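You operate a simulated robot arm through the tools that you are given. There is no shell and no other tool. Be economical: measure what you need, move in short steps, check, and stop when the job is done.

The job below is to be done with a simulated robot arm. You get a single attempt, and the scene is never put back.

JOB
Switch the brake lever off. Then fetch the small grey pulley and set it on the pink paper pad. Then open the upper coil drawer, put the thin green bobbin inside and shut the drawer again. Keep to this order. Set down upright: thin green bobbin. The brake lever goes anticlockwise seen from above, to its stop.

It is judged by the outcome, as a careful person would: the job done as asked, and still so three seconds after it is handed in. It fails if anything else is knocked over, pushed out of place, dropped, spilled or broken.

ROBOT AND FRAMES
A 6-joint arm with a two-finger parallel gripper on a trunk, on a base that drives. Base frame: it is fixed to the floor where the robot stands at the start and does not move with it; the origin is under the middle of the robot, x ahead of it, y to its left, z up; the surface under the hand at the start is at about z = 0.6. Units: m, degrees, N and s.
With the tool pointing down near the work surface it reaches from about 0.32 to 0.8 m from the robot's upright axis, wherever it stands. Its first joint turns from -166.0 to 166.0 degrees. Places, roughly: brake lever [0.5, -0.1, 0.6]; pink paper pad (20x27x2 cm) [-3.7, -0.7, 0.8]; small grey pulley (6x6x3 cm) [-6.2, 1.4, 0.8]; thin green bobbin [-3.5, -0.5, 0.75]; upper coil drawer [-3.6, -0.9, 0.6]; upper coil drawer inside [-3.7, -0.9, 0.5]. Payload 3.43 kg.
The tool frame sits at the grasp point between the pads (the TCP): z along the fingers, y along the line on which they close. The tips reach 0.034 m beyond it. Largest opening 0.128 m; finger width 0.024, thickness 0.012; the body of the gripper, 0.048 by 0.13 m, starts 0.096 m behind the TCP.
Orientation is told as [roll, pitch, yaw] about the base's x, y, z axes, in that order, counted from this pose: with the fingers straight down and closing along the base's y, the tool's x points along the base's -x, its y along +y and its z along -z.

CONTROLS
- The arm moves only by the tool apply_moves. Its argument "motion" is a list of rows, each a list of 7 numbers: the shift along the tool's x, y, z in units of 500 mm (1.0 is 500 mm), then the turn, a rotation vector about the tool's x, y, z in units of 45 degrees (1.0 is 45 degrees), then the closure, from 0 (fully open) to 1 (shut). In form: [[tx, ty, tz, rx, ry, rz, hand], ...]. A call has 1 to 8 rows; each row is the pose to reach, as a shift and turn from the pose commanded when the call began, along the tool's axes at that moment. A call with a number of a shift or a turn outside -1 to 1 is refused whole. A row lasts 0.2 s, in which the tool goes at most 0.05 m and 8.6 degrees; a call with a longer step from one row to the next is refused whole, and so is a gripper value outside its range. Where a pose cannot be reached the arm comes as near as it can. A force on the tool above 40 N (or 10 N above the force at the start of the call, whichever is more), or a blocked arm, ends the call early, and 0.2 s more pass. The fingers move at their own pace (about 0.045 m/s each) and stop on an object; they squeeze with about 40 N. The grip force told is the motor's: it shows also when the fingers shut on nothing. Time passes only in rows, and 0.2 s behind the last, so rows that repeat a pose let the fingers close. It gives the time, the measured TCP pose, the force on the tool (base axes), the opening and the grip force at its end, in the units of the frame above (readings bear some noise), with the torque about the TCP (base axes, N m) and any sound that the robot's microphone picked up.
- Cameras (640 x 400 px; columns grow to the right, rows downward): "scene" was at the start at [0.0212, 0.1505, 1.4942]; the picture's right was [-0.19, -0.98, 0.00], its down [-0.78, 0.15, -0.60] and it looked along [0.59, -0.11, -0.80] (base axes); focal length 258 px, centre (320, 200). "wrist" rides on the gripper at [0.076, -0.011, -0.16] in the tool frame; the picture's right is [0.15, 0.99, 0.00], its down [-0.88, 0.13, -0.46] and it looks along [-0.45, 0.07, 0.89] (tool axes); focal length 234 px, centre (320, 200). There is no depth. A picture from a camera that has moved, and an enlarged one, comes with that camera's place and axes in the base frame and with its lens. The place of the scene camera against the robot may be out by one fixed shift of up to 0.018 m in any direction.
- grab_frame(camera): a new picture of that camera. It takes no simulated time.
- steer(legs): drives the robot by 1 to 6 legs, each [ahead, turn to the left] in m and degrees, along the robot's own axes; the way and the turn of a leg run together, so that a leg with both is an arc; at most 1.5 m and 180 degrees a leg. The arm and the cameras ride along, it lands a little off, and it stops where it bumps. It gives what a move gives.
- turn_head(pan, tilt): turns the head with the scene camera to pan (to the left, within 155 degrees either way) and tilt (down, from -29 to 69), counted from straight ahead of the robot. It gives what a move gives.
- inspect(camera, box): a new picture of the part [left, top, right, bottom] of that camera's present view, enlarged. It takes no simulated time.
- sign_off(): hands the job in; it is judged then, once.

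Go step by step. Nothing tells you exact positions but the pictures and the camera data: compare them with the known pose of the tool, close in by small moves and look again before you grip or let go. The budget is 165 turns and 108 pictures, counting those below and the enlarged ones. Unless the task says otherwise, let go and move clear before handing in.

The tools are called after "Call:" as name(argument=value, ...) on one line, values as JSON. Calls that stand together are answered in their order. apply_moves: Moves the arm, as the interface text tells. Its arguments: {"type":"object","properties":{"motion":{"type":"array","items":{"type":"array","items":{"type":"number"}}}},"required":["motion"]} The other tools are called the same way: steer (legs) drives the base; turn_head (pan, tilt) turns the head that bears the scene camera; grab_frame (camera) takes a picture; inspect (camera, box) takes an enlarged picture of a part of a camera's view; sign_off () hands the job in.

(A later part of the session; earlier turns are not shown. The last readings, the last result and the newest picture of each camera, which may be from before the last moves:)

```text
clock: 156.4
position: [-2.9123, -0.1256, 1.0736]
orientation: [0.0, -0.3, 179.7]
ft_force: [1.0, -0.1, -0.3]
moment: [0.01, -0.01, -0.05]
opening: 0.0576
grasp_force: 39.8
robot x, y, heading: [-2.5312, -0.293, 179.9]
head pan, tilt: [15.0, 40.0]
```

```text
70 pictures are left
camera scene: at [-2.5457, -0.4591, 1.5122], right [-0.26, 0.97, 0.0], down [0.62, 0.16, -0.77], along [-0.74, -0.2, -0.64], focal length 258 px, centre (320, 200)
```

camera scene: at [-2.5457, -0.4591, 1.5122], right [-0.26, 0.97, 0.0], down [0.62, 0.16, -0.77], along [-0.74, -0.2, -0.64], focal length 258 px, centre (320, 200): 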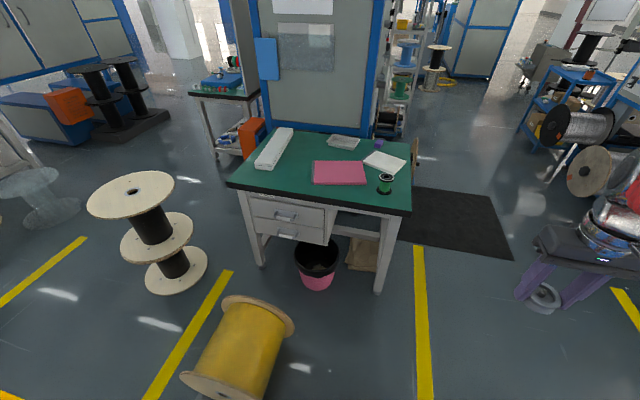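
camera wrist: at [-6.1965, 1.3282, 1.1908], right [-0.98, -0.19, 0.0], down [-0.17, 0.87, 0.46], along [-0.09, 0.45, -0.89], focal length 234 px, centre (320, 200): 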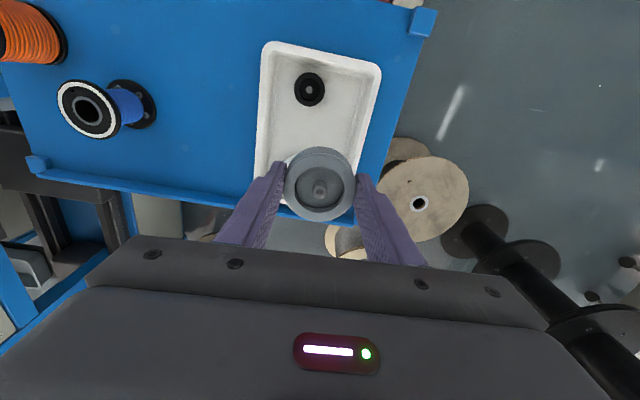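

Measurements agree from here: pad (-3.66, -0.65), bobbin (-3.565, -0.41). The way straight ahead at y≈-0.29 is clear, so I'll drive up to the desk.

Call:
steer(legs=[[0.46, 0]])

Call:
turn_head(pan=35, tilt=50)

Call:
grab_frame(camera="scene")

```text
clock: 159.8
position: [-3.3689, -0.1246, 1.0738]
orientation: [0.0, -0.4, 179.6]
ft_force: [0.4, 0.6, -0.1]
moment: [0.01, -0.02, -0.02]
opening: 0.0576
grasp_force: 39.8
robot x, y, heading: [-2.988, -0.2893, 179.9]
head pan, tilt: [15.0, 40.0]
```

```text
clock: 160.7
position: [-3.3686, -0.1242, 1.0728]
orientation: [-0.1, -0.3, 179.6]
ft_force: [-0.1, -0.1, -0.3]
moment: [-0.03, 0.01, 0.02]
opening: 0.0576
grasp_force: 40.2
robot x, y, heading: [-2.9865, -0.288, 179.5]
head pan, tilt: [35.0, 50.0]
```

```text
69 pictures are left
camera scene: at [-2.9835, -0.4797, 1.4981], right [-0.57, 0.82, 0.0], down [0.63, 0.44, -0.64], along [-0.53, -0.37, -0.77], focal length 258 px, centre (320, 200)
```

scene: 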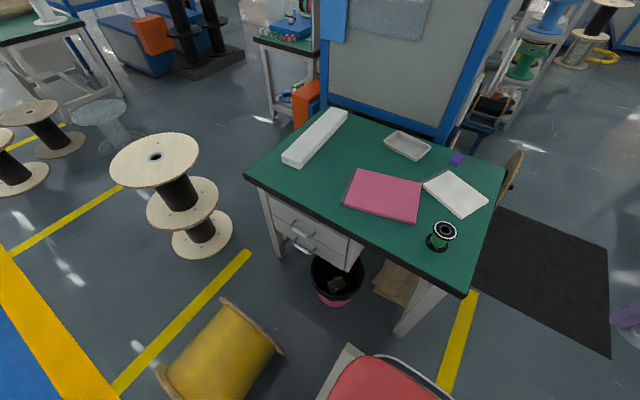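

This is a good view; the pad's centre is about (-3.64, -0.65). I'll carry the pulley over in two calls, staying high.

Call:
apply_moves(motion=[[-0.03, 0.08, 0, 0, 0, 0, 0.8], [-0.06, 0.16, 0, 0, 0, 0, 0.8], [-0.1, 0.24, 0, 0, 0, 0, 0.8], [-0.14, 0.32, 0, 0, 0, 0, 0.8], [-0.18, 0.4, 0, 0, 0, 0, 0.8], [-0.22, 0.48, 0, 0, 0, 0, 0.8], [-0.26, 0.56, 0, 0, 0, 0, 0.8], [-0.3, 0.64, 0, 0, 0, 0, 0.8]])

Call:
apply_moves(motion=[[-0.04, 0.07, 0, 0, 0, 0, 0.8], [-0.08, 0.14, 0, 0, 0, 0, 0.8], [-0.12, 0.22, 0.03, 0, 0, 0, 0.8], [-0.16, 0.3, 0.06, 0, 0, 0, 0.8], [-0.2, 0.37, 0.09, 0, 0, 0, 0.8], [-0.22, 0.39, 0.16, 0, 0, 0, 0.8], [-0.22, 0.39, 0.2, 0, 0, 0, 0.8]])

Call:
grab_frame(camera="wrist")

Call:
grab_frame(camera="scene")

```text
clock: 162.5
position: [-3.5212, -0.4441, 1.0763]
orientation: [0.1, -0.2, 179.6]
ft_force: [0.8, -0.1, -0.3]
moment: [0.03, 0.02, -0.01]
opening: 0.0577
grasp_force: 39.8
robot x, y, heading: [-2.9884, -0.2884, 179.6]
head pan, tilt: [35.0, 50.0]
```

```text
clock: 164.1
position: [-3.6349, -0.6361, 0.9725]
orientation: [0.0, -0.3, 179.6]
ft_force: [0.0, 0.2, -0.4]
moment: [0.0, 0.03, 0.0]
opening: 0.058
grasp_force: 40.1
robot x, y, heading: [-2.9866, -0.2916, 179.7]
head pan, tilt: [35.0, 50.0]
```

```text
68 pictures are left
camera wrist: at [-3.5564, -0.6246, 1.1326], right [0.14, -0.99, 0.0], down [-0.88, -0.12, 0.46], along [-0.46, -0.06, -0.89], focal length 234 px, centre (320, 200)
```

wrist: 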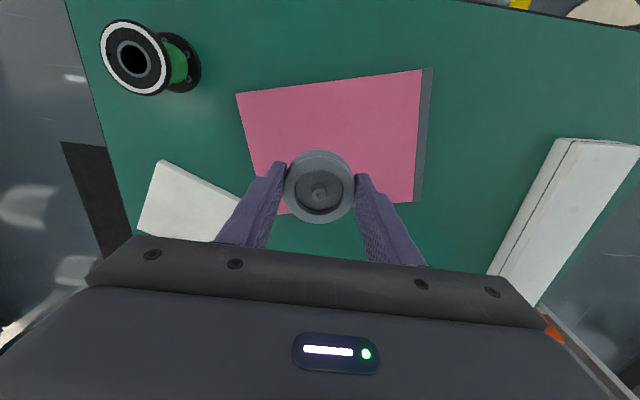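

```text
67 pictures are left
camera scene: at [-2.9838, -0.4799, 1.498], right [-0.57, 0.82, 0.0], down [0.63, 0.44, -0.64], along [-0.53, -0.37, -0.77], focal length 258 px, centre (320, 200)
```

scene: 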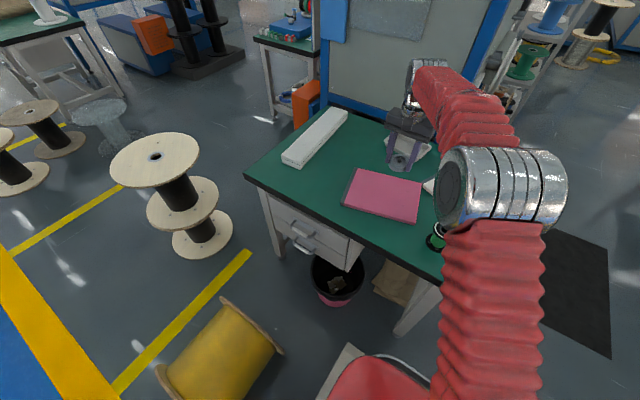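

The pulley hangs almost over the pad's centre. I'll shift 2 cm towards its middle and lower to just above the surface.

Call:
apply_moves(motion=[[0, 0.036, 0.07, 0, 0, 0, 0.8], [0, 0.036, 0.15, 0, 0, 0, 0.8], [0, 0.036, 0.22, 0, 0, 0, 0.8], [0, 0.036, 0.28, 0, 0, 0, 0.8], [0, 0.036, 0.28, 0, 0, 0, 0.8]])

Call:
grab_frame(camera="wrist")

Call:
inspect(camera="scene", box=[330, 110, 460, 240])

```text
clock: 165.3
position: [-3.6357, -0.6556, 0.8326]
orientation: [0.0, -0.3, 179.7]
ft_force: [-0.4, -0.5, -0.7]
moment: [-0.04, 0.01, 0.05]
opening: 0.0575
grasp_force: 39.2
robot x, y, heading: [-2.9879, -0.2888, 179.8]
head pan, tilt: [35.0, 50.0]
```

```text
66 pictures are left
camera wrist: at [-3.5582, -0.6434, 0.9918], right [0.14, -0.99, 0.0], down [-0.88, -0.12, 0.46], along [-0.46, -0.06, -0.89], focal length 234 px, centre (320, 200)
```

wrist: 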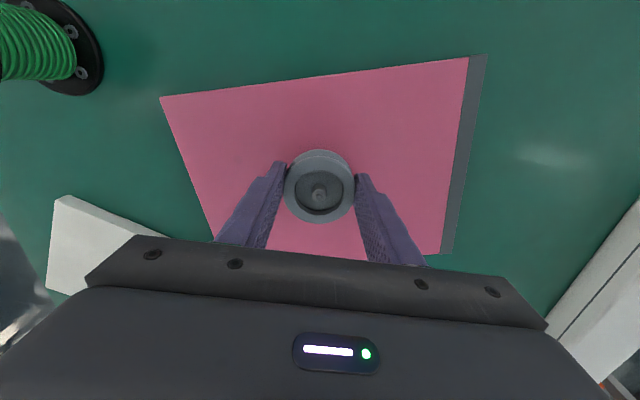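

```text
3.08 times, centred on (395, 175) of scene
camera zoom: at [-2.9839, -0.4799, 1.498], right [-0.57, 0.82, 0.0], down [0.63, 0.44, -0.64], along [-0.53, -0.37, -0.77], focal length 794 px, centre (89, 277)
```

zoom: 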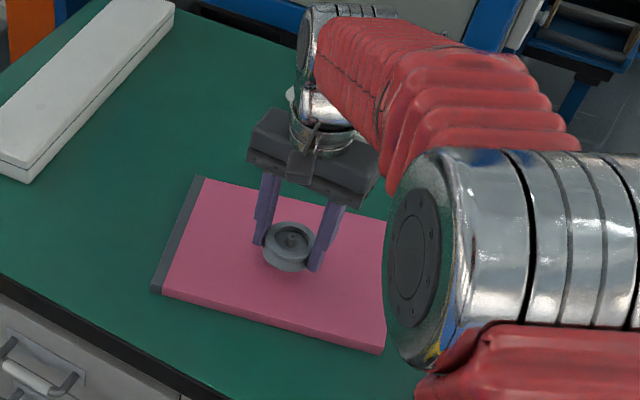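

It hangs just above the pad's middle. I'll lower in few-millimetre steps to feel contact.

Call:
apply_moves(motion=[[0, 0, 0.01, 0, 0, 0, 0.8], [0, 0, 0.02, 0, 0, 0, 0.8], [0, 0, 0.02, 0, 0, 0, 0.8]])

```text
clock: 166.1
position: [-3.6352, -0.6542, 0.8236]
orientation: [0.0, -0.2, 179.6]
ft_force: [0.0, 1.1, -1.3]
moment: [0.0, -0.03, -0.02]
opening: 0.0578
grasp_force: 39.9
robot x, y, heading: [-2.9857, -0.2843, 179.6]
head pan, tilt: [35.0, 50.0]
```

Call:
apply_moves(motion=[[0, 0, 0.006, 0, 0, 0, 0.8], [0, 0, 0.012, 0, 0, 0, 0.8], [0, 0, 0.012, 0, 0, 0, 0.8]])

```text
clock: 166.9
position: [-3.6349, -0.655, 0.8195]
orientation: [0.0, -0.3, 179.6]
ft_force: [1.0, -0.2, -1.2]
moment: [0.04, 0.04, 0.03]
opening: 0.0578
grasp_force: 40.3
robot x, y, heading: [-2.9894, -0.2843, 179.7]
head pan, tilt: [35.0, 50.0]
```

No contact yet at TCP z=0.8195. I'll keep feeling downward in small steps.

Call:
apply_moves(motion=[[0, 0, 0.006, 0, 0, 0, 0.8], [0, 0, 0.012, 0, 0, 0, 0.8], [0, 0, 0.012, 0, 0, 0, 0.8]])

```text
clock: 167.7
position: [-3.6349, -0.6547, 0.8139]
orientation: [0.0, -0.3, 179.6]
ft_force: [0.5, 1.0, 8.0]
moment: [0.07, -0.07, 0.02]
opening: 0.0577
grasp_force: 39.6
robot x, y, heading: [-2.9885, -0.2871, 179.8]
head pan, tilt: [35.0, 50.0]
```

It touches (8 N). I'll open the fingers and lift straight away.

Call:
apply_moves(motion=[[0, 0, 0, 0, 0, 0, 0.4], [0, 0, 0, 0, 0, 0, 0.3], [0, 0, 0, 0, 0, 0, 0.3], [0, 0, -0.05, 0, 0, 0, 0.3], [0, 0, -0.13, 0, 0, 0, 0.3], [0, 0, -0.21, 0, 0, 0, 0.3], [0, 0, -0.29, 0, 0, 0, 0.3]])

Call:
grab_frame(camera="wrist")

```text
clock: 169.3
position: [-3.6341, -0.6568, 0.9573]
orientation: [0.0, -0.2, 179.6]
ft_force: [0.2, 0.3, 0.3]
moment: [0.0, -0.02, 0.06]
opening: 0.0898
grasp_force: 0.1
robot x, y, heading: [-2.9869, -0.2876, 179.7]
head pan, tilt: [35.0, 50.0]
```

```text
64 pictures are left
camera wrist: at [-3.5564, -0.6454, 1.117], right [0.14, -0.99, 0.0], down [-0.88, -0.12, 0.46], along [-0.45, -0.06, -0.89], focal length 234 px, centre (320, 200)
```

wrist: 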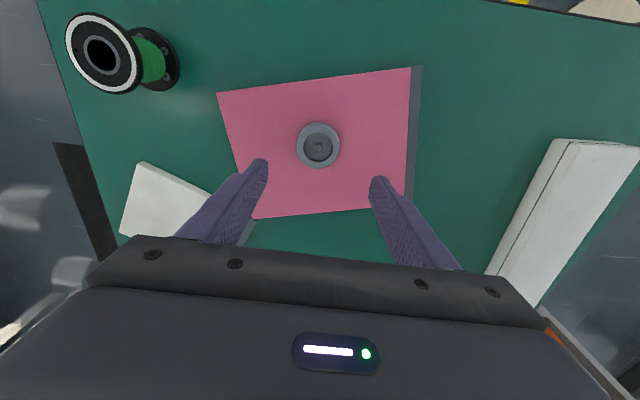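

The pulley rests in the middle of the pad. Now the drawer: I'll swing the arm aside later; first a close look at its handle.

Call:
inspect(camera="scene", box=[255, 180, 375, 280])

```text
4.00 times, centred on (315, 230) of scene
camera zoom: at [-2.984, -0.4799, 1.498], right [-0.57, 0.82, 0.0], down [0.63, 0.44, -0.64], along [-0.53, -0.37, -0.77], focal length 1032 px, centre (340, 80)
```

zoom: 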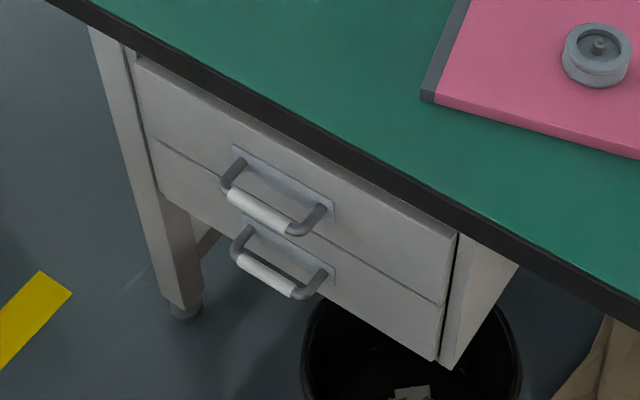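

The handle bar is at about (-3.43, -0.88, 0.60), standing out 4 cm from the drawer front, under the desk's overhang. I'll take it with the tool tilted 60° from vertical, pointing at -x, and start by moving the hand out in front of the desk while yawing 90°.

Call:
apply_moves(motion=[[0.09, 0.0, -0.01, 0, 0, -0.125, 0.3], [0.18, 0.0, -0.02, 0, 0, -0.25, 0.3], [0.27, 0.0, -0.03, 0, 0, -0.375, 0.3], [0.36, 0.0, -0.03, 0, 0, -0.5, 0.3], [0.45, 0.0, -0.03, 0, 0, -0.625, 0.3], [0.54, 0.0, -0.03, 0, 0, -0.75, 0.3], [0.63, 0.0, -0.03, 0, 0, -0.875, 0.3], [0.72, 0.0, -0.03, 0, 0, -1.0, 0.3]])

```text
clock: 171.1
position: [-3.2736, -0.6602, 0.9703]
orientation: [-0.2, -0.2, -135.3]
ft_force: [-1.0, 0.3, 0.3]
moment: [0.0, 0.0, 0.02]
opening: 0.0898
grasp_force: 0.1
robot x, y, heading: [-2.9881, -0.2902, 179.7]
head pan, tilt: [35.0, 50.0]
```

Call:
apply_moves(motion=[[-0.01, 0.05, 0, 0, 0, -0.125, 0.3], [-0.02, 0.1, 0, 0, 0, -0.25, 0.3], [-0.03, 0.15, 0, 0, 0, -0.375, 0.3], [-0.04, 0.2, 0, 0, 0, -0.5, 0.3], [-0.05, 0.25, 0, 0, 0, -0.625, 0.3], [-0.06, 0.3, 0, 0, 0, -0.75, 0.3], [-0.069, 0.354, 0, 0, 0, -0.875, 0.3], [-0.069, 0.354, 0, 0, 0, -1.0, 0.3]])

Call:
grab_frame(camera="scene")

```text
clock: 172.9
position: [-3.1734, -0.8079, 0.9721]
orientation: [-0.3, 0.0, -90.3]
ft_force: [-0.4, -0.4, -0.2]
moment: [0.01, 0.03, -0.03]
opening: 0.0894
grasp_force: 0.1
robot x, y, heading: [-2.9885, -0.2883, 179.7]
head pan, tilt: [35.0, 50.0]
```

```text
62 pictures are left
camera scene: at [-2.9834, -0.4799, 1.498], right [-0.57, 0.82, 0.0], down [0.63, 0.44, -0.64], along [-0.53, -0.37, -0.77], focal length 258 px, centre (320, 200)
```

scene: 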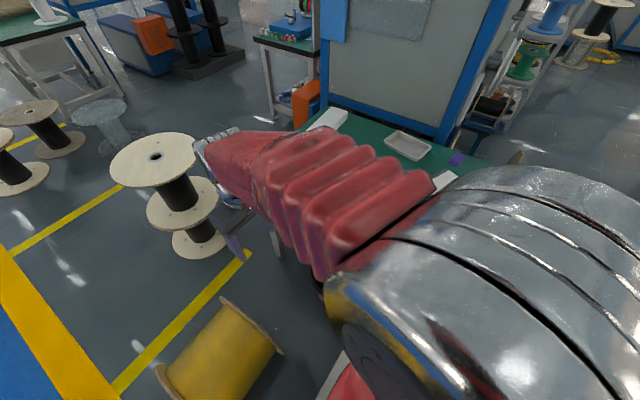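

Yaw is done. Now I'll tilt the tool about its x axis, 45° in this call, and watch the reading.

Call:
apply_moves(motion=[[0, 0, 0, 0.125, 0, 0, 0.3], [0, 0, 0, 0.25, 0, 0, 0.3], [0, 0, 0, 0.375, 0, 0, 0.3], [0, 0, 0, 0.5, 0, 0, 0.3], [0, 0, 0, 0.625, 0, 0, 0.3], [0, 0, 0, 0.75, 0, 0, 0.3], [0, 0, 0, 0.875, 0, 0, 0.3], [0, 0, 0, 1.0, 0, 0, 0.3]])

Call:
grab_frame(camera="wrist")

```text
clock: 174.7
position: [-3.174, -0.807, 0.9725]
orientation: [-45.4, 0.0, -90.5]
ft_force: [0.0, 0.5, -0.3]
moment: [-0.02, 0.01, 0.0]
opening: 0.0894
grasp_force: 0.2
robot x, y, heading: [-2.9837, -0.2914, 179.7]
head pan, tilt: [35.0, 50.0]
```

```text
61 pictures are left
camera wrist: at [-3.0677, -0.7313, 1.0917], right [0.7, 0.14, -0.7], down [0.41, -0.88, 0.23], along [-0.59, -0.45, -0.67], focal length 234 px, centre (320, 200)
```

wrist: 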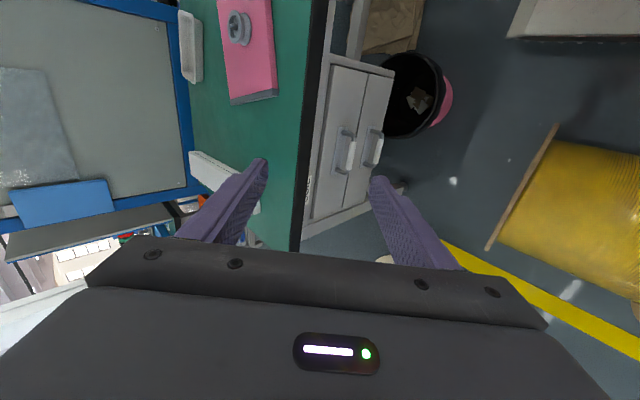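

The handle is in clear view and lines up with (-3.42, -0.89, 0.60). I'll finish tilting to 60° while moving to a stand-off about 8 cm from the bar.

Call:
apply_moves(motion=[[-0.02, 0.0275, 0.088, 0.042, 0, 0, 0.6], [-0.04, 0.055, 0.176, 0.083, 0, 0, 0.6], [-0.06, 0.0825, 0.264, 0.125, 0, 0, 0.6], [-0.08, 0.11, 0.352, 0.167, 0, 0, 0.6], [-0.1, 0.1375, 0.44, 0.208, 0, 0, 0.6], [-0.12, 0.165, 0.528, 0.25, 0, 0, 0.6], [-0.14, 0.1925, 0.616, 0.292, 0, 0, 0.6], [-0.156, 0.22, 0.703, 0.333, 0, 0, 0.6]])

Call:
grab_frame(camera="wrist")

```text
clock: 176.5
position: [-3.3462, -0.8847, 0.6439]
orientation: [-60.3, 0.1, -90.3]
ft_force: [0.3, -0.1, 0.6]
moment: [0.0, 0.0, -0.04]
opening: 0.0513
grasp_force: 0.0
robot x, y, heading: [-2.992, -0.2903, 179.8]
head pan, tilt: [35.0, 50.0]
```

```text
60 pictures are left
camera wrist: at [-3.2121, -0.8082, 0.7326], right [0.49, 0.14, -0.86], down [0.45, -0.88, 0.11], along [-0.74, -0.45, -0.5], focal length 234 px, centre (320, 200)
```

wrist: 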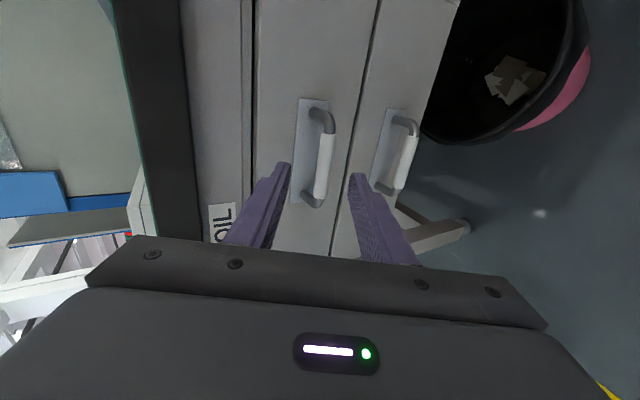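

Triangulated, the bar is at (-3.433, -0.897, 0.584), 10 cm ahead along the tool. I'll advance 8.8 cm with a small sideways correction and check before closing.

Call:
apply_moves(motion=[[-0.01, 0.017, 0.05, 0, 0, 0, 0.6], [-0.02, 0.017, 0.1, 0, 0, 0, 0.6], [-0.02, 0.017, 0.14, 0, 0, 0, 0.6], [-0.02, 0.017, 0.176, 0, 0, 0, 0.6], [-0.02, 0.017, 0.176, 0, 0, 0, 0.6]])

Call:
grab_frame(camera="wrist")

```text
clock: 177.7
position: [-3.4189, -0.8936, 0.5941]
orientation: [-60.4, 0.0, -90.3]
ft_force: [7.3, 4.2, 4.5]
moment: [-0.12, 0.37, -0.11]
opening: 0.0515
grasp_force: 0.1
robot x, y, heading: [-2.9864, -0.2874, 179.7]
head pan, tilt: [35.0, 50.0]
```

```text
59 pictures are left
camera wrist: at [-3.2844, -0.8175, 0.6829], right [0.49, 0.14, -0.86], down [0.45, -0.88, 0.11], along [-0.74, -0.45, -0.5], focal length 234 px, centre (320, 200)
```

wrist: 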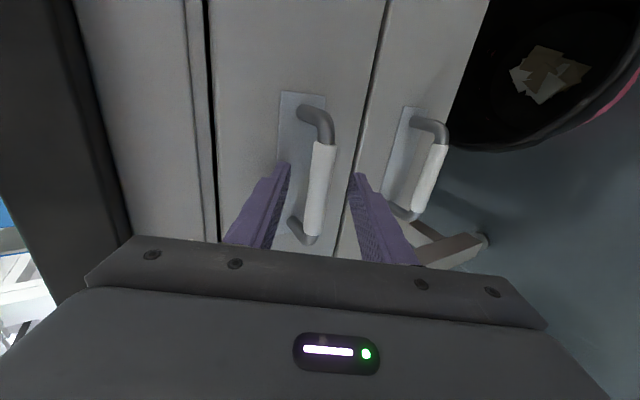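

The bar is between the fingers, with a light touch on the drawer front. I'll ease back 3 mm and close on the bar.

Call:
apply_moves(motion=[[0, 0, -0.008, 0, 0, 0, 0.7], [0, 0, -0.008, 0, 0, 0, 0.95], [0, 0, -0.008, 0, 0, 0, 0.95], [0, 0, -0.008, 0, 0, 0, 0.95]])

```text
clock: 178.7
position: [-3.4179, -0.8936, 0.5971]
orientation: [-60.3, 0.0, -90.4]
ft_force: [-2.2, 1.4, 7.8]
moment: [1.14, 0.09, 0.01]
opening: 0.0166
grasp_force: 44.7
robot x, y, heading: [-2.9908, -0.2903, 179.6]
head pan, tilt: [35.0, 50.0]
```

Gripped on the 1.7 cm bar. I'll pull straight along +x in gentle steps.

Call:
apply_moves(motion=[[0, 0.015, -0.026, 0, 0, 0, 0.95], [0, 0.04, -0.069, 0, 0, 0, 0.95], [0, 0.065, -0.113, 0, 0, 0, 0.95], [0, 0.09, -0.156, 0, 0, 0, 0.95], [0, 0.115, -0.199, 0, 0, 0, 0.95], [0, 0.14, -0.242, 0, 0, 0, 0.95]])

Call:
grab_frame(camera="wrist")

```text
clock: 179.8
position: [-3.3158, -0.8934, 0.5967]
orientation: [-60.4, 0.2, -90.7]
ft_force: [-4.6, 1.7, -0.5]
moment: [0.66, 0.0, 1.37]
opening: 0.0167
grasp_force: 45.1
robot x, y, heading: [-2.9868, -0.2895, 179.8]
head pan, tilt: [35.0, 50.0]
stopped in row 5: the force on the tool passed its limit at 41 N (the readings are from after the stop); the commanded pose is now the measured one
```

```text
58 pictures are left
camera wrist: at [-3.1811, -0.8186, 0.6852], right [0.49, 0.15, -0.86], down [0.45, -0.89, 0.11], along [-0.75, -0.44, -0.5], focal length 234 px, centre (320, 200)
```

wrist: 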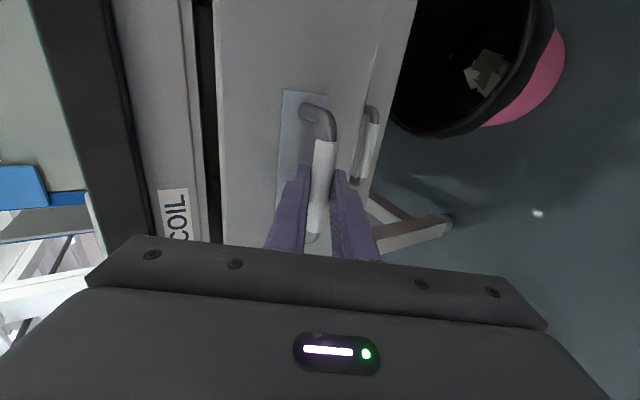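

The drawer is out about 10 cm; the force limit tripped briefly. I'll continue pulling more slowly.

Call:
apply_moves(motion=[[0, 0.012, -0.021, 0, 0, 0, 0.95], [0, 0.025, -0.043, 0, 0, 0, 0.95], [0, 0.038, -0.066, 0, 0, 0, 0.95], [0, 0.051, -0.088, 0, 0, 0, 0.95], [0, 0.064, -0.111, 0, 0, 0, 0.95], [0, 0.077, -0.133, 0, 0, 0, 0.95], [0, 0.09, -0.156, 0, 0, 0, 0.95]])

```text
clock: 181.4
position: [-3.2232, -0.8936, 0.5966]
orientation: [-60.4, 0.1, -90.7]
ft_force: [-1.2, 26.0, 20.3]
moment: [0.7, 0.13, 0.81]
opening: 0.0167
grasp_force: 44.7
robot x, y, heading: [-2.9845, -0.2859, 179.4]
head pan, tilt: [35.0, 50.0]
```

It's out about 19 cm. A little more room would help, so I'll pull a further 6 cm slowly.

Call:
apply_moves(motion=[[0, 0.01, -0.017, 0, 0, 0, 0.95], [0, 0.02, -0.035, 0, 0, 0, 0.95], [0, 0.03, -0.052, 0, 0, 0, 0.95], [0, 0.04, -0.069, 0, 0, 0, 0.95], [0, 0.05, -0.087, 0, 0, 0, 0.95], [0, 0.06, -0.104, 0, 0, 0, 0.95]])

Call:
grab_frame(camera="wrist")

Call:
grab_frame(camera="scene")

```text
clock: 182.8
position: [-3.1637, -0.8944, 0.5968]
orientation: [-60.5, 0.3, -90.7]
ft_force: [0.1, 30.6, 13.4]
moment: [0.8, 0.07, 0.69]
opening: 0.0167
grasp_force: 45.5
robot x, y, heading: [-2.9889, -0.2866, 179.2]
head pan, tilt: [35.0, 50.0]
```

```text
57 pictures are left
camera wrist: at [-3.0295, -0.8208, 0.6844], right [0.49, 0.14, -0.86], down [0.45, -0.89, 0.11], along [-0.75, -0.44, -0.5], focal length 234 px, centre (320, 200)
```

wrist: 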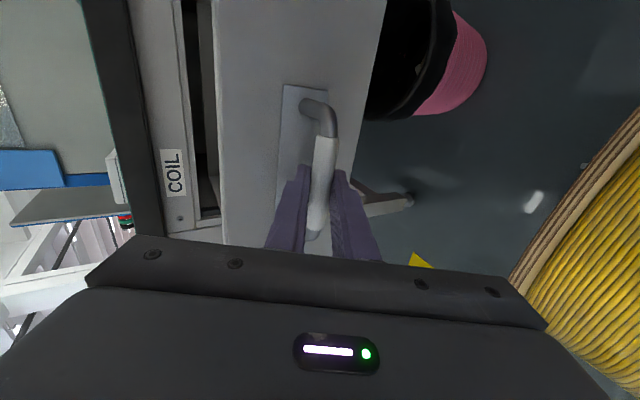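

```text
56 pictures are left
camera scene: at [-2.9832, -0.4793, 1.4981], right [-0.57, 0.82, 0.0], down [0.63, 0.44, -0.64], along [-0.53, -0.37, -0.77], focal length 258 px, centre (320, 200)
```

scene: 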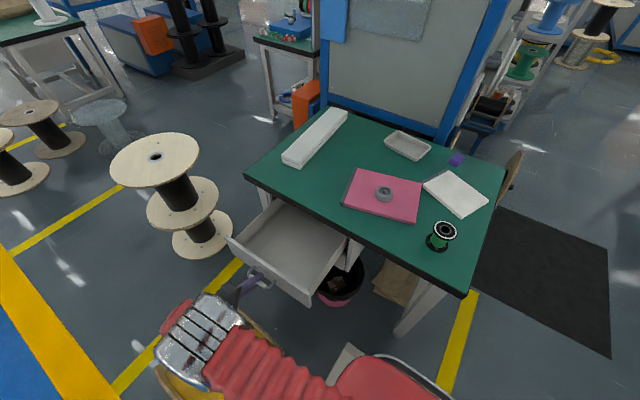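

The empty drawer is open by about 25 cm. I'll let go of the handle, back off along the tool axis and rise.

Call:
apply_moves(motion=[[0, 0, 0, 0, 0, 0, 0.75], [0, 0, 0, 0, 0, 0, 0.6], [0, 0, 0, 0, 0, 0, 0.6], [0, 0, -0.05, 0, 0, 0, 0.6], [0, 0, -0.1, 0, 0, 0, 0.6], [0, -0.07, -0.14, 0, 0, 0, 0.6], [0, -0.15, -0.18, 0, 0, 0, 0.6], [0, -0.23, -0.22, 0, 0, 0, 0.6]])

Call:
grab_frame(camera="scene")

```text
clock: 184.6
position: [-3.1259, -0.8958, 0.7499]
orientation: [-60.4, 0.3, -90.7]
ft_force: [-0.6, 0.0, -0.2]
moment: [-0.01, -0.01, 0.02]
opening: 0.0512
grasp_force: 0.1
robot x, y, heading: [-2.9842, -0.2885, 179.6]
head pan, tilt: [35.0, 50.0]
```

```text
55 pictures are left
camera scene: at [-2.9831, -0.4798, 1.498], right [-0.57, 0.82, 0.0], down [0.63, 0.44, -0.64], along [-0.53, -0.37, -0.77], focal length 258 px, centre (320, 200)
```

scene: 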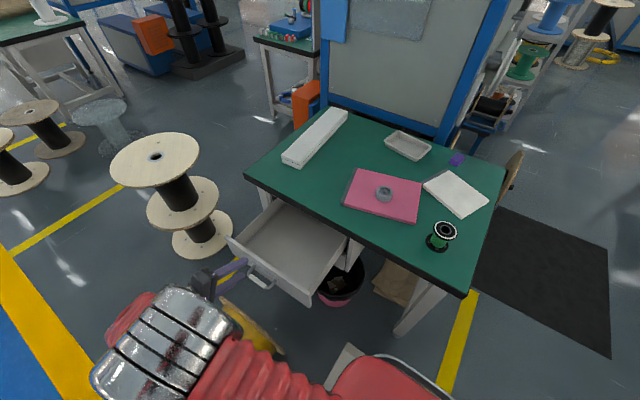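

The drawer stays open. I'll measure its inside and the bobbin in enlargements.

Call:
inspect(camera="scene", box=[215, 190, 365, 310])

Call:
inspect(camera="scene", box=[400, 200, 480, 270])

```text
3.33 times, centred on (290, 250) of scene
camera zoom: at [-2.9831, -0.4798, 1.498], right [-0.57, 0.82, 0.0], down [0.63, 0.44, -0.64], along [-0.53, -0.37, -0.77], focal length 860 px, centre (420, 33)
```

zoom: 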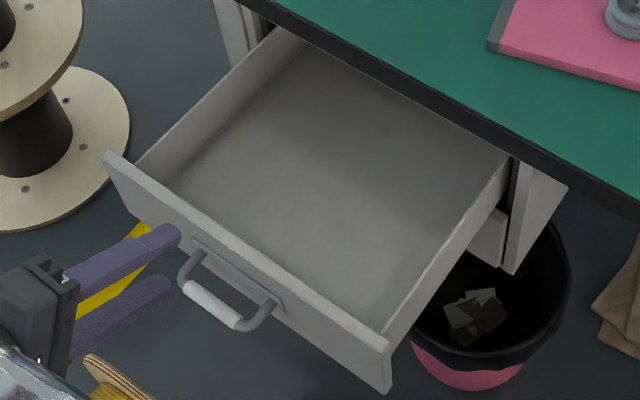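

```text
5.71 times, centred on (440, 235) of scene
camera zoom: at [-2.9831, -0.4798, 1.498], right [-0.57, 0.82, 0.0], down [0.63, 0.44, -0.64], along [-0.53, -0.37, -0.77], focal length 1475 px, centre (-366, 0)
```

zoom: 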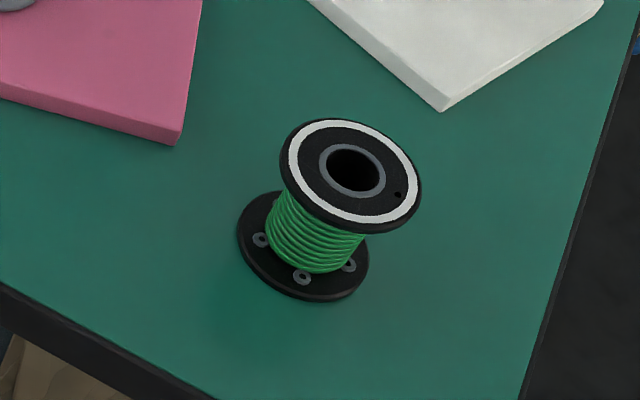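

The drawer's floor is at z≈0.555 with walls to about 0.63; the bobbin stands at about (-3.577, -0.428), 7.6 cm flanges, 7.5 cm tall. I'll raise the hand and turn it back to vertical, keeping the yaw so the fingers close along x.

Call:
apply_moves(motion=[[0, -0.05, -0.03, -0.125, 0, 0, 0.3], [0.03, -0.1, -0.06, -0.25, 0, 0, 0.2], [0.08, -0.16, -0.09, -0.375, 0, 0, 0.2], [0.14, -0.22, -0.12, -0.5, 0, 0, 0.2], [0.2, -0.28, -0.15, -0.625, 0, 0, 0.2], [0.26, -0.34, -0.18, -0.75, 0, 0, 0.2], [0.33, -0.38, -0.2, -0.875, 0, 0, 0.2], [0.4, -0.4, -0.22, -1.0, 0, 0, 0.2]])

```text
clock: 186.4
position: [-3.123, -0.6956, 0.9781]
orientation: [-15.3, 0.2, -90.6]
ft_force: [0.4, 0.3, -0.1]
moment: [-0.03, 0.01, 0.02]
opening: 0.1024
grasp_force: 0.1
robot x, y, heading: [-2.9845, -0.2882, 179.8]
head pan, tilt: [35.0, 50.0]
```

Call:
apply_moves(motion=[[0.047, -0.078, 0.021, -0.04, 0, 0, 0.2], [0.095, -0.156, 0.043, -0.085, 0, 0, 0.2], [0.142, -0.234, 0.064, -0.13, 0, 0, 0.2], [0.19, -0.312, 0.085, -0.17, 0, 0, 0.2], [0.237, -0.39, 0.107, -0.21, 0, 0, 0.2], [0.285, -0.468, 0.128, -0.26, 0, 0, 0.2], [0.332, -0.546, 0.15, -0.3, 0, 0, 0.2], [0.38, -0.625, 0.171, -0.34, 0, 0, 0.2]])

Call:
grab_frame(camera="wrist")

```text
clock: 188.2
position: [-3.4483, -0.5006, 0.9809]
orientation: [-0.1, 0.2, -90.5]
ft_force: [-0.5, 0.3, 0.4]
moment: [-0.02, 0.04, 0.0]
opening: 0.1025
grasp_force: 0.1
robot x, y, heading: [-2.9906, -0.2882, 179.7]
head pan, tilt: [35.0, 50.0]
```

```text
52 pictures are left
camera wrist: at [-3.4581, -0.4254, 1.1404], right [0.99, 0.14, 0.0], down [0.12, -0.88, 0.45], along [0.06, -0.45, -0.89], focal length 234 px, centre (320, 200)
```

wrist: 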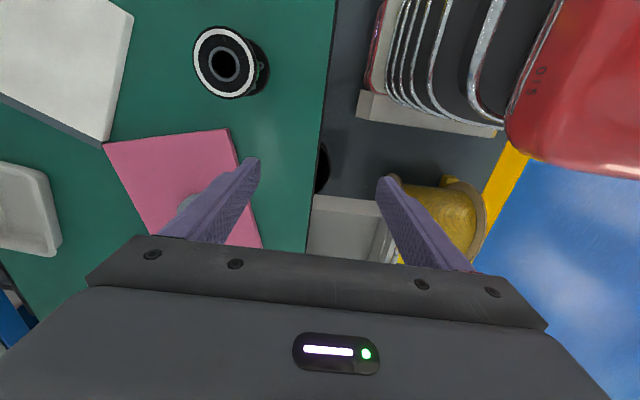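

The bobbin shows at about (-3.571, -0.424). I'll centre the hand above it.

Call:
apply_moves(motion=[[0.04, -0.07, 0, 0, 0, 0, 0.2], [0.08, -0.14, 0, 0, 0, 0, 0.2], [0.12, -0.21, 0.0, 0, 0, 0, 0.2], [0.151, -0.25, 0.04, 0, 0, 0, 0.2], [0.151, -0.25, 0.1, 0, 0, 0, 0.2]])

Call:
grab_frame(camera="wrist")

Call:
inspect(camera="scene", box=[370, 150, 490, 270])

```text
clock: 189.4
position: [-3.573, -0.4263, 0.9294]
orientation: [-0.1, 0.2, -90.8]
ft_force: [0.3, 0.5, 0.3]
moment: [-0.03, -0.02, 0.01]
opening: 0.1026
grasp_force: 0.0
robot x, y, heading: [-2.9872, -0.2896, 179.8]
head pan, tilt: [35.0, 50.0]
```

```text
51 pictures are left
camera wrist: at [-3.5823, -0.3506, 1.0896], right [0.99, 0.13, 0.0], down [0.12, -0.88, 0.45], along [0.06, -0.45, -0.89], focal length 234 px, centre (320, 200)
```

wrist: 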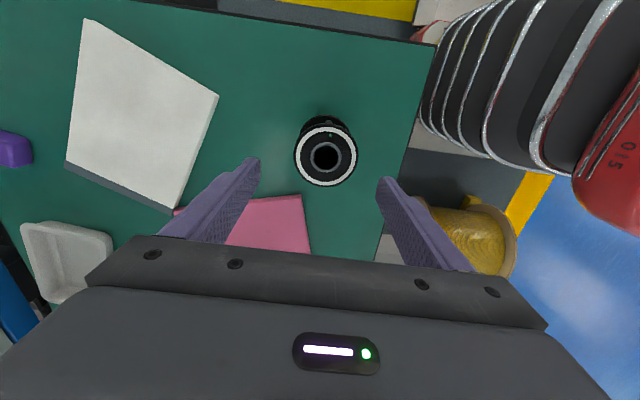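

```text
3.33 times, centred on (430, 210) of scene
camera zoom: at [-2.9837, -0.4798, 1.498], right [-0.57, 0.82, 0.0], down [0.63, 0.44, -0.64], along [-0.53, -0.37, -0.77], focal length 860 px, centre (-47, 167)
```

zoom: 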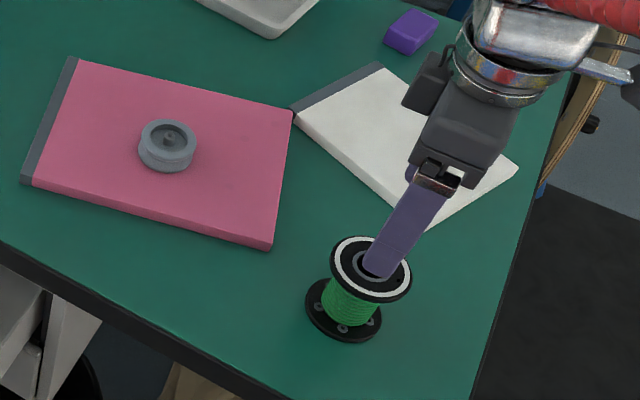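

The bobbin's top is at z≈0.833, centred at (-3.568, -0.4235). I'll descend around it to TCP z≈0.797 and check.

Call:
apply_moves(motion=[[0.006, 0.01, 0.06, 0, 0, 0, 0.2], [0.006, 0.01, 0.13, 0, 0, 0, 0.2], [0.006, 0.01, 0.2, 0, 0, 0, 0.2], [0.006, 0.01, 0.264, 0, 0, 0, 0.2], [0.006, 0.01, 0.264, 0, 0, 0, 0.2]])

Call:
grab_frame(camera="wrist")

```text
clock: 190.6
position: [-3.5694, -0.4219, 0.7994]
orientation: [-0.1, 0.2, -90.7]
ft_force: [0.7, 0.2, -0.1]
moment: [0.0, 0.01, 0.03]
opening: 0.1025
grasp_force: 0.0
robot x, y, heading: [-2.9824, -0.2868, 179.6]
head pan, tilt: [35.0, 50.0]
```

```text
49 pictures are left
camera wrist: at [-3.5782, -0.345, 0.9577], right [0.99, 0.13, 0.0], down [0.12, -0.88, 0.45], along [0.06, -0.45, -0.89], focal length 234 px, centre (320, 200)
```

wrist: 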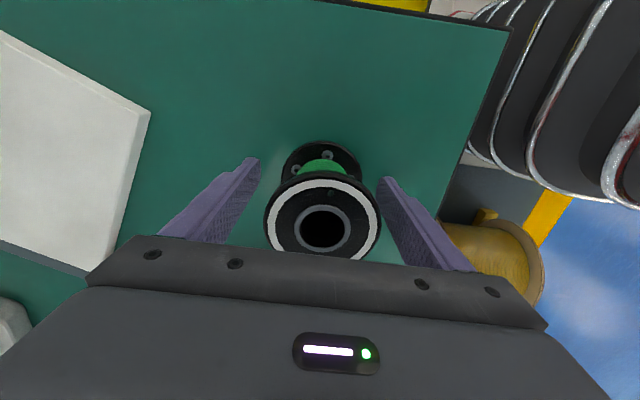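

The bobbin is centred between the fingers. Closing.

Call:
apply_moves(motion=[[0, 0, 0, 0, 0, 0, 0.4], [0, 0, 0, 0, 0, 0, 0.6], [0, 0, 0, 0, 0, 0, 0.7], [0, 0, 0, 0, 0, 0, 0.7]])

Call:
grab_frame(camera="wrist")

```text
clock: 191.6
position: [-3.5691, -0.4207, 0.7969]
orientation: [-0.2, 0.3, -90.7]
ft_force: [-1.3, 0.3, 0.0]
moment: [0.0, -0.01, 0.0]
opening: 0.0709
grasp_force: 40.2
robot x, y, heading: [-2.9885, -0.2896, 179.8]
head pan, tilt: [35.0, 50.0]
```

```text
48 pictures are left
camera wrist: at [-3.5783, -0.345, 0.9578], right [0.99, 0.13, 0.0], down [0.12, -0.88, 0.45], along [0.06, -0.45, -0.89], focal length 234 px, centre (320, 200)
```

wrist: 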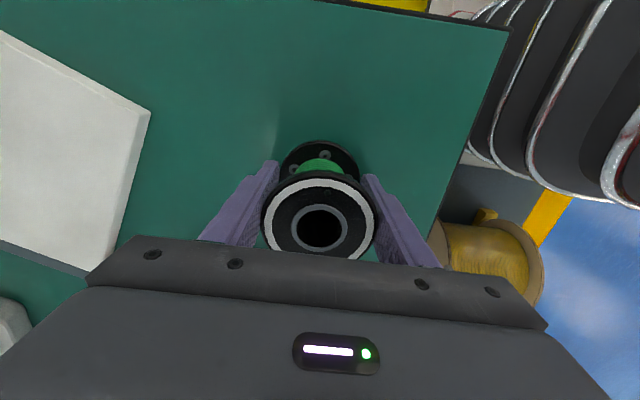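

Gripped at 7.1 cm on the flanges. I'll lift clear, then carry it across towards the drawer at height.

Call:
apply_moves(motion=[[0, 0, -0.06, 0, 0, 0, 0.7], [0, 0, -0.14, 0, 0, 0, 0.7], [0, 0, -0.22, 0, 0, 0, 0.7], [0, 0.02, -0.3, 0, 0, 0, 0.7], [-0.04, 0.09, -0.32, 0, 0, 0, 0.7], [-0.1, 0.16, -0.32, 0, 0, 0, 0.7], [-0.17, 0.22, -0.32, 0, 0, 0, 0.7], [-0.25, 0.26, -0.32, 0, 0, 0, 0.7]])

Call:
apply_moves(motion=[[-0.08, 0.03, 0, 0, 0, 0, 0.7], [-0.16, 0.06, 0, 0, 0, 0, 0.7], [-0.24, 0.09, 0, 0, 0, 0, 0.7], [-0.32, 0.12, 0, 0, 0, 0, 0.7], [-0.4, 0.15, 0, 0, 0, 0, 0.7], [-0.48, 0.18, 0, 0, 0, 0, 0.7], [-0.56, 0.2, 0, 0, 0, 0, 0.7], [-0.62, 0.208, 0, 0, 0, 0, 0.7]])

Call:
grab_frame(camera="wrist")

Call:
grab_frame(camera="scene")

```text
clock: 193.4
position: [-3.44, -0.5503, 0.958]
orientation: [-0.1, 0.3, -90.7]
ft_force: [-0.2, -0.5, -0.2]
moment: [0.03, 0.01, 0.01]
opening: 0.0708
grasp_force: 39.8
robot x, y, heading: [-2.9862, -0.2907, 179.7]
head pan, tilt: [35.0, 50.0]
```

```text
clock: 195.2
position: [-3.3385, -0.8611, 0.9577]
orientation: [-0.1, 0.2, -90.7]
ft_force: [1.1, 0.2, 0.5]
moment: [0.03, 0.04, -0.04]
opening: 0.0704
grasp_force: 40.7
robot x, y, heading: [-2.9835, -0.2857, 180.0]
head pan, tilt: [35.0, 50.0]
```

```text
47 pictures are left
camera wrist: at [-3.3481, -0.7845, 1.1174], right [0.99, 0.14, 0.0], down [0.12, -0.88, 0.45], along [0.06, -0.45, -0.89], focal length 234 px, centre (320, 200)
```

wrist: 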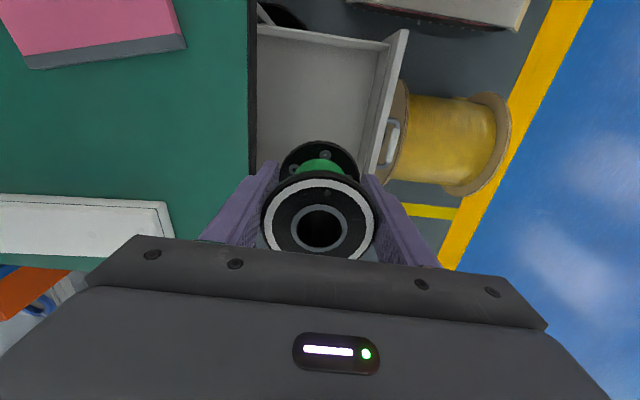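

```text
46 pictures are left
camera scene: at [-2.9837, -0.4799, 1.498], right [-0.57, 0.82, 0.0], down [0.63, 0.44, -0.64], along [-0.53, -0.37, -0.77], focal length 258 px, centre (320, 200)
```

scene: 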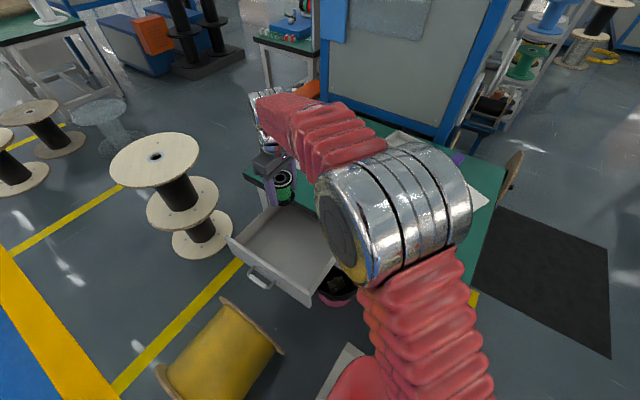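

The bobbin hangs centred over the open part of the drawer (x from -3.444 to -3.24). I'll lower it to about 3 cm above the floor and look.

Call:
apply_moves(motion=[[0, 0, 0.08, 0, 0, 0, 0.7], [0, 0, 0.16, 0, 0, 0, 0.7], [0, 0, 0.25, 0, 0, 0, 0.7], [0, 0, 0.34, 0, 0, 0, 0.7], [0, 0, 0.43, 0, 0, 0, 0.7], [0, 0, 0.52, 0, 0, 0, 0.7], [0, 0, 0.6, 0, 0, 0, 0.7], [0, 0, 0.65, 0, 0, 0, 0.7]])

Call:
grab_frame(camera="wrist")

Call:
inspect(camera="scene", box=[210, 140, 360, 310])

```text
clock: 197.0
position: [-3.3418, -0.8603, 0.6303]
orientation: [-0.2, 0.3, -90.6]
ft_force: [-0.3, -0.5, 0.1]
moment: [0.02, 0.0, 0.02]
opening: 0.0707
grasp_force: 39.6
robot x, y, heading: [-2.9873, -0.2894, 179.5]
head pan, tilt: [35.0, 50.0]
```

```text
45 pictures are left
camera wrist: at [-3.3511, -0.7841, 0.7904], right [0.99, 0.13, 0.0], down [0.12, -0.88, 0.45], along [0.06, -0.45, -0.89], focal length 234 px, centre (320, 200)
```

wrist: 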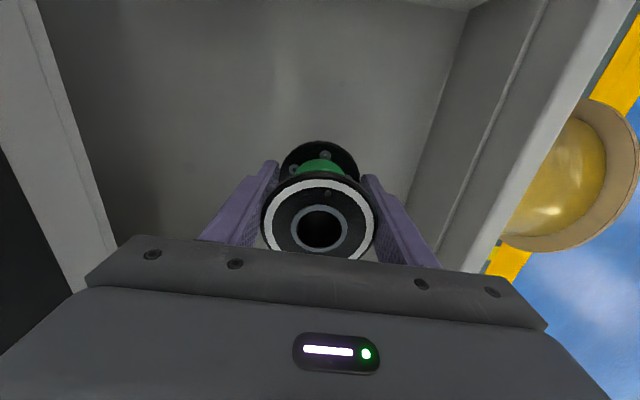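

```text
2.35 times, centred on (285, 225) of scene
camera zoom: at [-2.9836, -0.4799, 1.498], right [-0.57, 0.82, 0.0], down [0.63, 0.44, -0.64], along [-0.53, -0.37, -0.77], focal length 607 px, centre (402, 141)
```

zoom: 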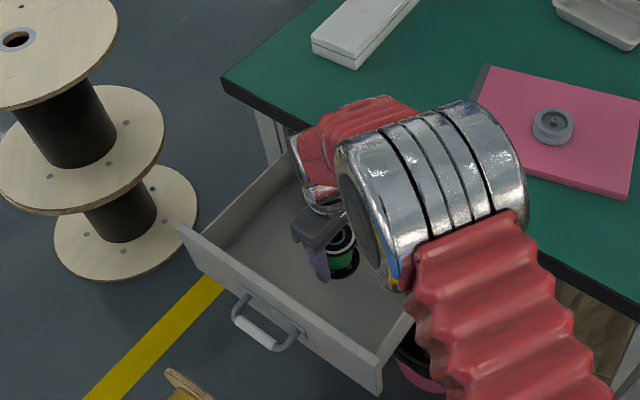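

It's inside the drawer's outline and clear of the walls. I'll lower slowly to feel for the floor.

Call:
apply_moves(motion=[[0, 0, 0.014, 0, 0, 0, 0.7], [0, 0, 0.028, 0, 0, 0, 0.7], [0, 0, 0.042, 0, 0, 0, 0.7], [0, 0, 0.042, 0, 0, 0, 0.7]])

```text
clock: 198.0
position: [-3.339, -0.86, 0.6107]
orientation: [-0.1, 0.2, -90.7]
ft_force: [-0.6, -0.7, 0.6]
moment: [0.03, -0.02, 0.0]
opening: 0.0708
grasp_force: 40.0
robot x, y, heading: [-2.9872, -0.2885, 179.6]
head pan, tilt: [35.0, 50.0]
```

Call:
apply_moves(motion=[[0, 0, 0.01, 0, 0, 0, 0.7], [0, 0, 0.02, 0, 0, 0, 0.7], [0, 0, 0.02, 0, 0, 0, 0.7]])

```text
clock: 198.8
position: [-3.339, -0.8605, 0.6005]
orientation: [-0.2, 0.2, -90.6]
ft_force: [-0.1, 0.3, 0.3]
moment: [0.0, 0.0, -0.05]
opening: 0.0707
grasp_force: 40.1
robot x, y, heading: [-2.9857, -0.2875, 179.5]
head pan, tilt: [35.0, 50.0]
```

No contact yet at TCP z=0.60. Going further in small steps.

Call:
apply_moves(motion=[[0, 0, 0.008, 0, 0, 0, 0.7], [0, 0, 0.016, 0, 0, 0, 0.7], [0, 0, 0.016, 0, 0, 0, 0.7]])

Call:
apply_moves(motion=[[0, 0, 0.008, 0, 0, 0, 0.7], [0, 0, 0.014, 0, 0, 0, 0.7], [0, 0, 0.014, 0, 0, 0, 0.7]])

```text
clock: 199.6
position: [-3.3385, -0.8608, 0.5922]
orientation: [-0.1, 0.3, -90.7]
ft_force: [0.7, 0.8, -0.6]
moment: [-0.01, 0.03, -0.02]
opening: 0.071
grasp_force: 40.5
robot x, y, heading: [-2.9853, -0.285, 179.8]
head pan, tilt: [35.0, 50.0]
```

```text
clock: 200.4
position: [-3.3382, -0.8612, 0.584]
orientation: [-0.1, 0.3, -90.7]
ft_force: [0.0, 0.3, -1.0]
moment: [0.0, -0.03, 0.0]
opening: 0.0708
grasp_force: 39.9
robot x, y, heading: [-2.9847, -0.2902, 179.9]
head pan, tilt: [35.0, 50.0]
```

Call:
apply_moves(motion=[[0, 0, 0.008, 0, 0, 0, 0.7], [0, 0, 0.016, 0, 0, 0, 0.7], [0, 0, 0.016, 0, 0, 0, 0.7]])

Call:
grab_frame(camera="wrist")

Call:
inspect(camera="scene", box=[240, 180, 340, 280])

```text
clock: 201.2
position: [-3.3395, -0.8605, 0.5785]
orientation: [-0.2, 0.0, -90.7]
ft_force: [-0.1, 4.6, 28.2]
moment: [-0.12, -0.55, 0.24]
opening: 0.0709
grasp_force: 39.9
robot x, y, heading: [-2.9862, -0.2895, 179.4]
head pan, tilt: [35.0, 50.0]
```

```text
43 pictures are left
camera wrist: at [-3.3491, -0.7838, 0.7389], right [0.99, 0.13, 0.0], down [0.12, -0.88, 0.46], along [0.06, -0.45, -0.89], focal length 234 px, centre (320, 200)
```

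wrist: 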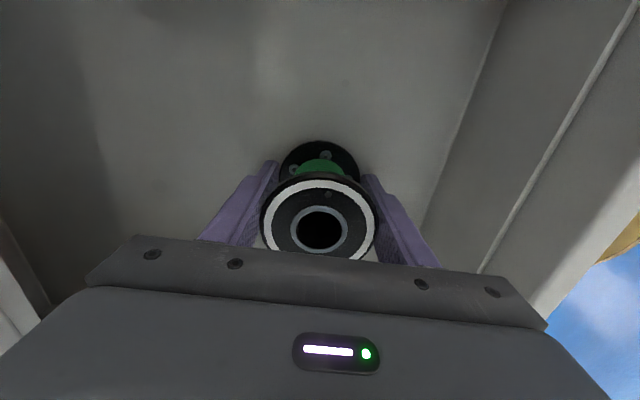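

```text
4.00 times, centred on (290, 230) of scene
camera zoom: at [-2.9832, -0.4793, 1.4981], right [-0.57, 0.82, 0.0], down [0.63, 0.44, -0.64], along [-0.53, -0.37, -0.77], focal length 1032 px, centre (440, 80)
```

zoom: 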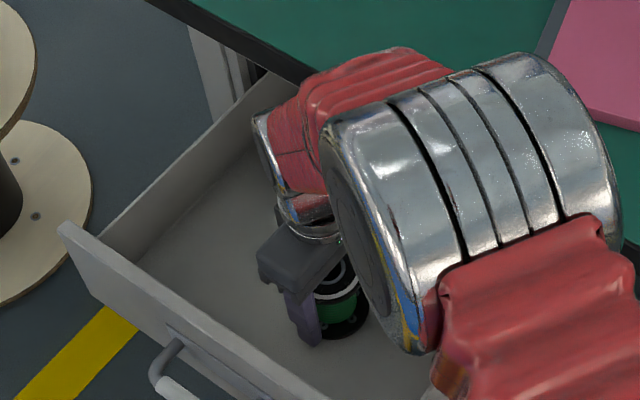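

It stands on the drawer floor (28 N). I'll relieve the pressure by 2 mm, open gently and rise straight up.

Call:
apply_moves(motion=[[0, 0, -0.004, 0, 0, 0, 0.7], [0, 0, -0.004, 0, 0, 0, 0.4], [0, 0, -0.004, 0, 0, 0, 0.3], [0, 0, -0.004, 0, 0, 0, 0.3], [0, 0, -0.06, 0, 0, 0, 0.3], [0, 0, -0.14, 0, 0, 0, 0.3], [0, 0, -0.22, 0, 0, 0, 0.3], [0, 0, -0.3, 0, 0, 0, 0.3]])

Call:
grab_frame(camera="wrist")

```text
clock: 203.0
position: [-3.339, -0.861, 0.7291]
orientation: [-0.1, 0.2, -90.7]
ft_force: [0.0, 0.4, 0.5]
moment: [-0.02, 0.03, -0.03]
opening: 0.0897
grasp_force: 0.0
robot x, y, heading: [-2.9861, -0.2882, 179.8]
head pan, tilt: [35.0, 50.0]
```

```text
41 pictures are left
camera wrist: at [-3.3484, -0.7844, 0.8885], right [0.99, 0.13, 0.0], down [0.12, -0.88, 0.45], along [0.06, -0.45, -0.89], focal length 234 px, centre (320, 200)
```

wrist: 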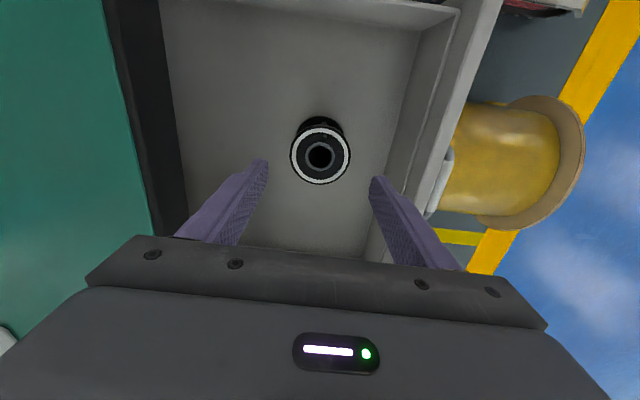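

The bobbin stands upright in the drawer. To shut it, I'll take the handle again with the tilted tool and push; first rise and tilt.

Call:
apply_moves(motion=[[0, 0.0, -0.08, 0.0, 0, 0, 0.3], [0.0, 0.05, -0.15, 0.14, 0, 0, 0.4], [0.02, 0.12, -0.21, 0.28, 0, 0, 0.6], [0.04, 0.19, -0.27, 0.43, 0, 0, 0.6], [0.06, 0.26, -0.33, 0.57, 0, 0, 0.6], [0.08, 0.33, -0.39, 0.71, 0, 0, 0.6], [0.1, 0.39, -0.44, 0.86, 0, 0, 0.6], [0.1, 0.43, -0.48, 1.0, 0, 0, 0.6]])

Call:
grab_frame(camera="wrist")

```text
clock: 205.0
position: [-3.1735, -0.7968, 0.9675]
orientation: [-45.2, 0.2, -96.3]
ft_force: [-0.2, 0.7, 0.1]
moment: [-0.03, 0.02, -0.01]
opening: 0.0515
grasp_force: 0.0
robot x, y, heading: [-2.9874, -0.2869, 179.8]
head pan, tilt: [35.0, 50.0]
stopped in row 8: the arm was blocked; the commanded pose is now the measured one
```

```text
40 pictures are left
camera wrist: at [-3.0593, -0.7326, 1.0882], right [0.71, 0.07, -0.7], down [0.32, -0.92, 0.23], along [-0.63, -0.38, -0.68], focal length 234 px, centre (320, 200)
```

wrist: 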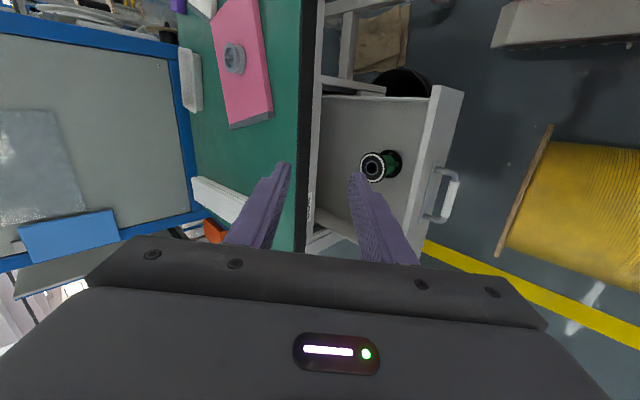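

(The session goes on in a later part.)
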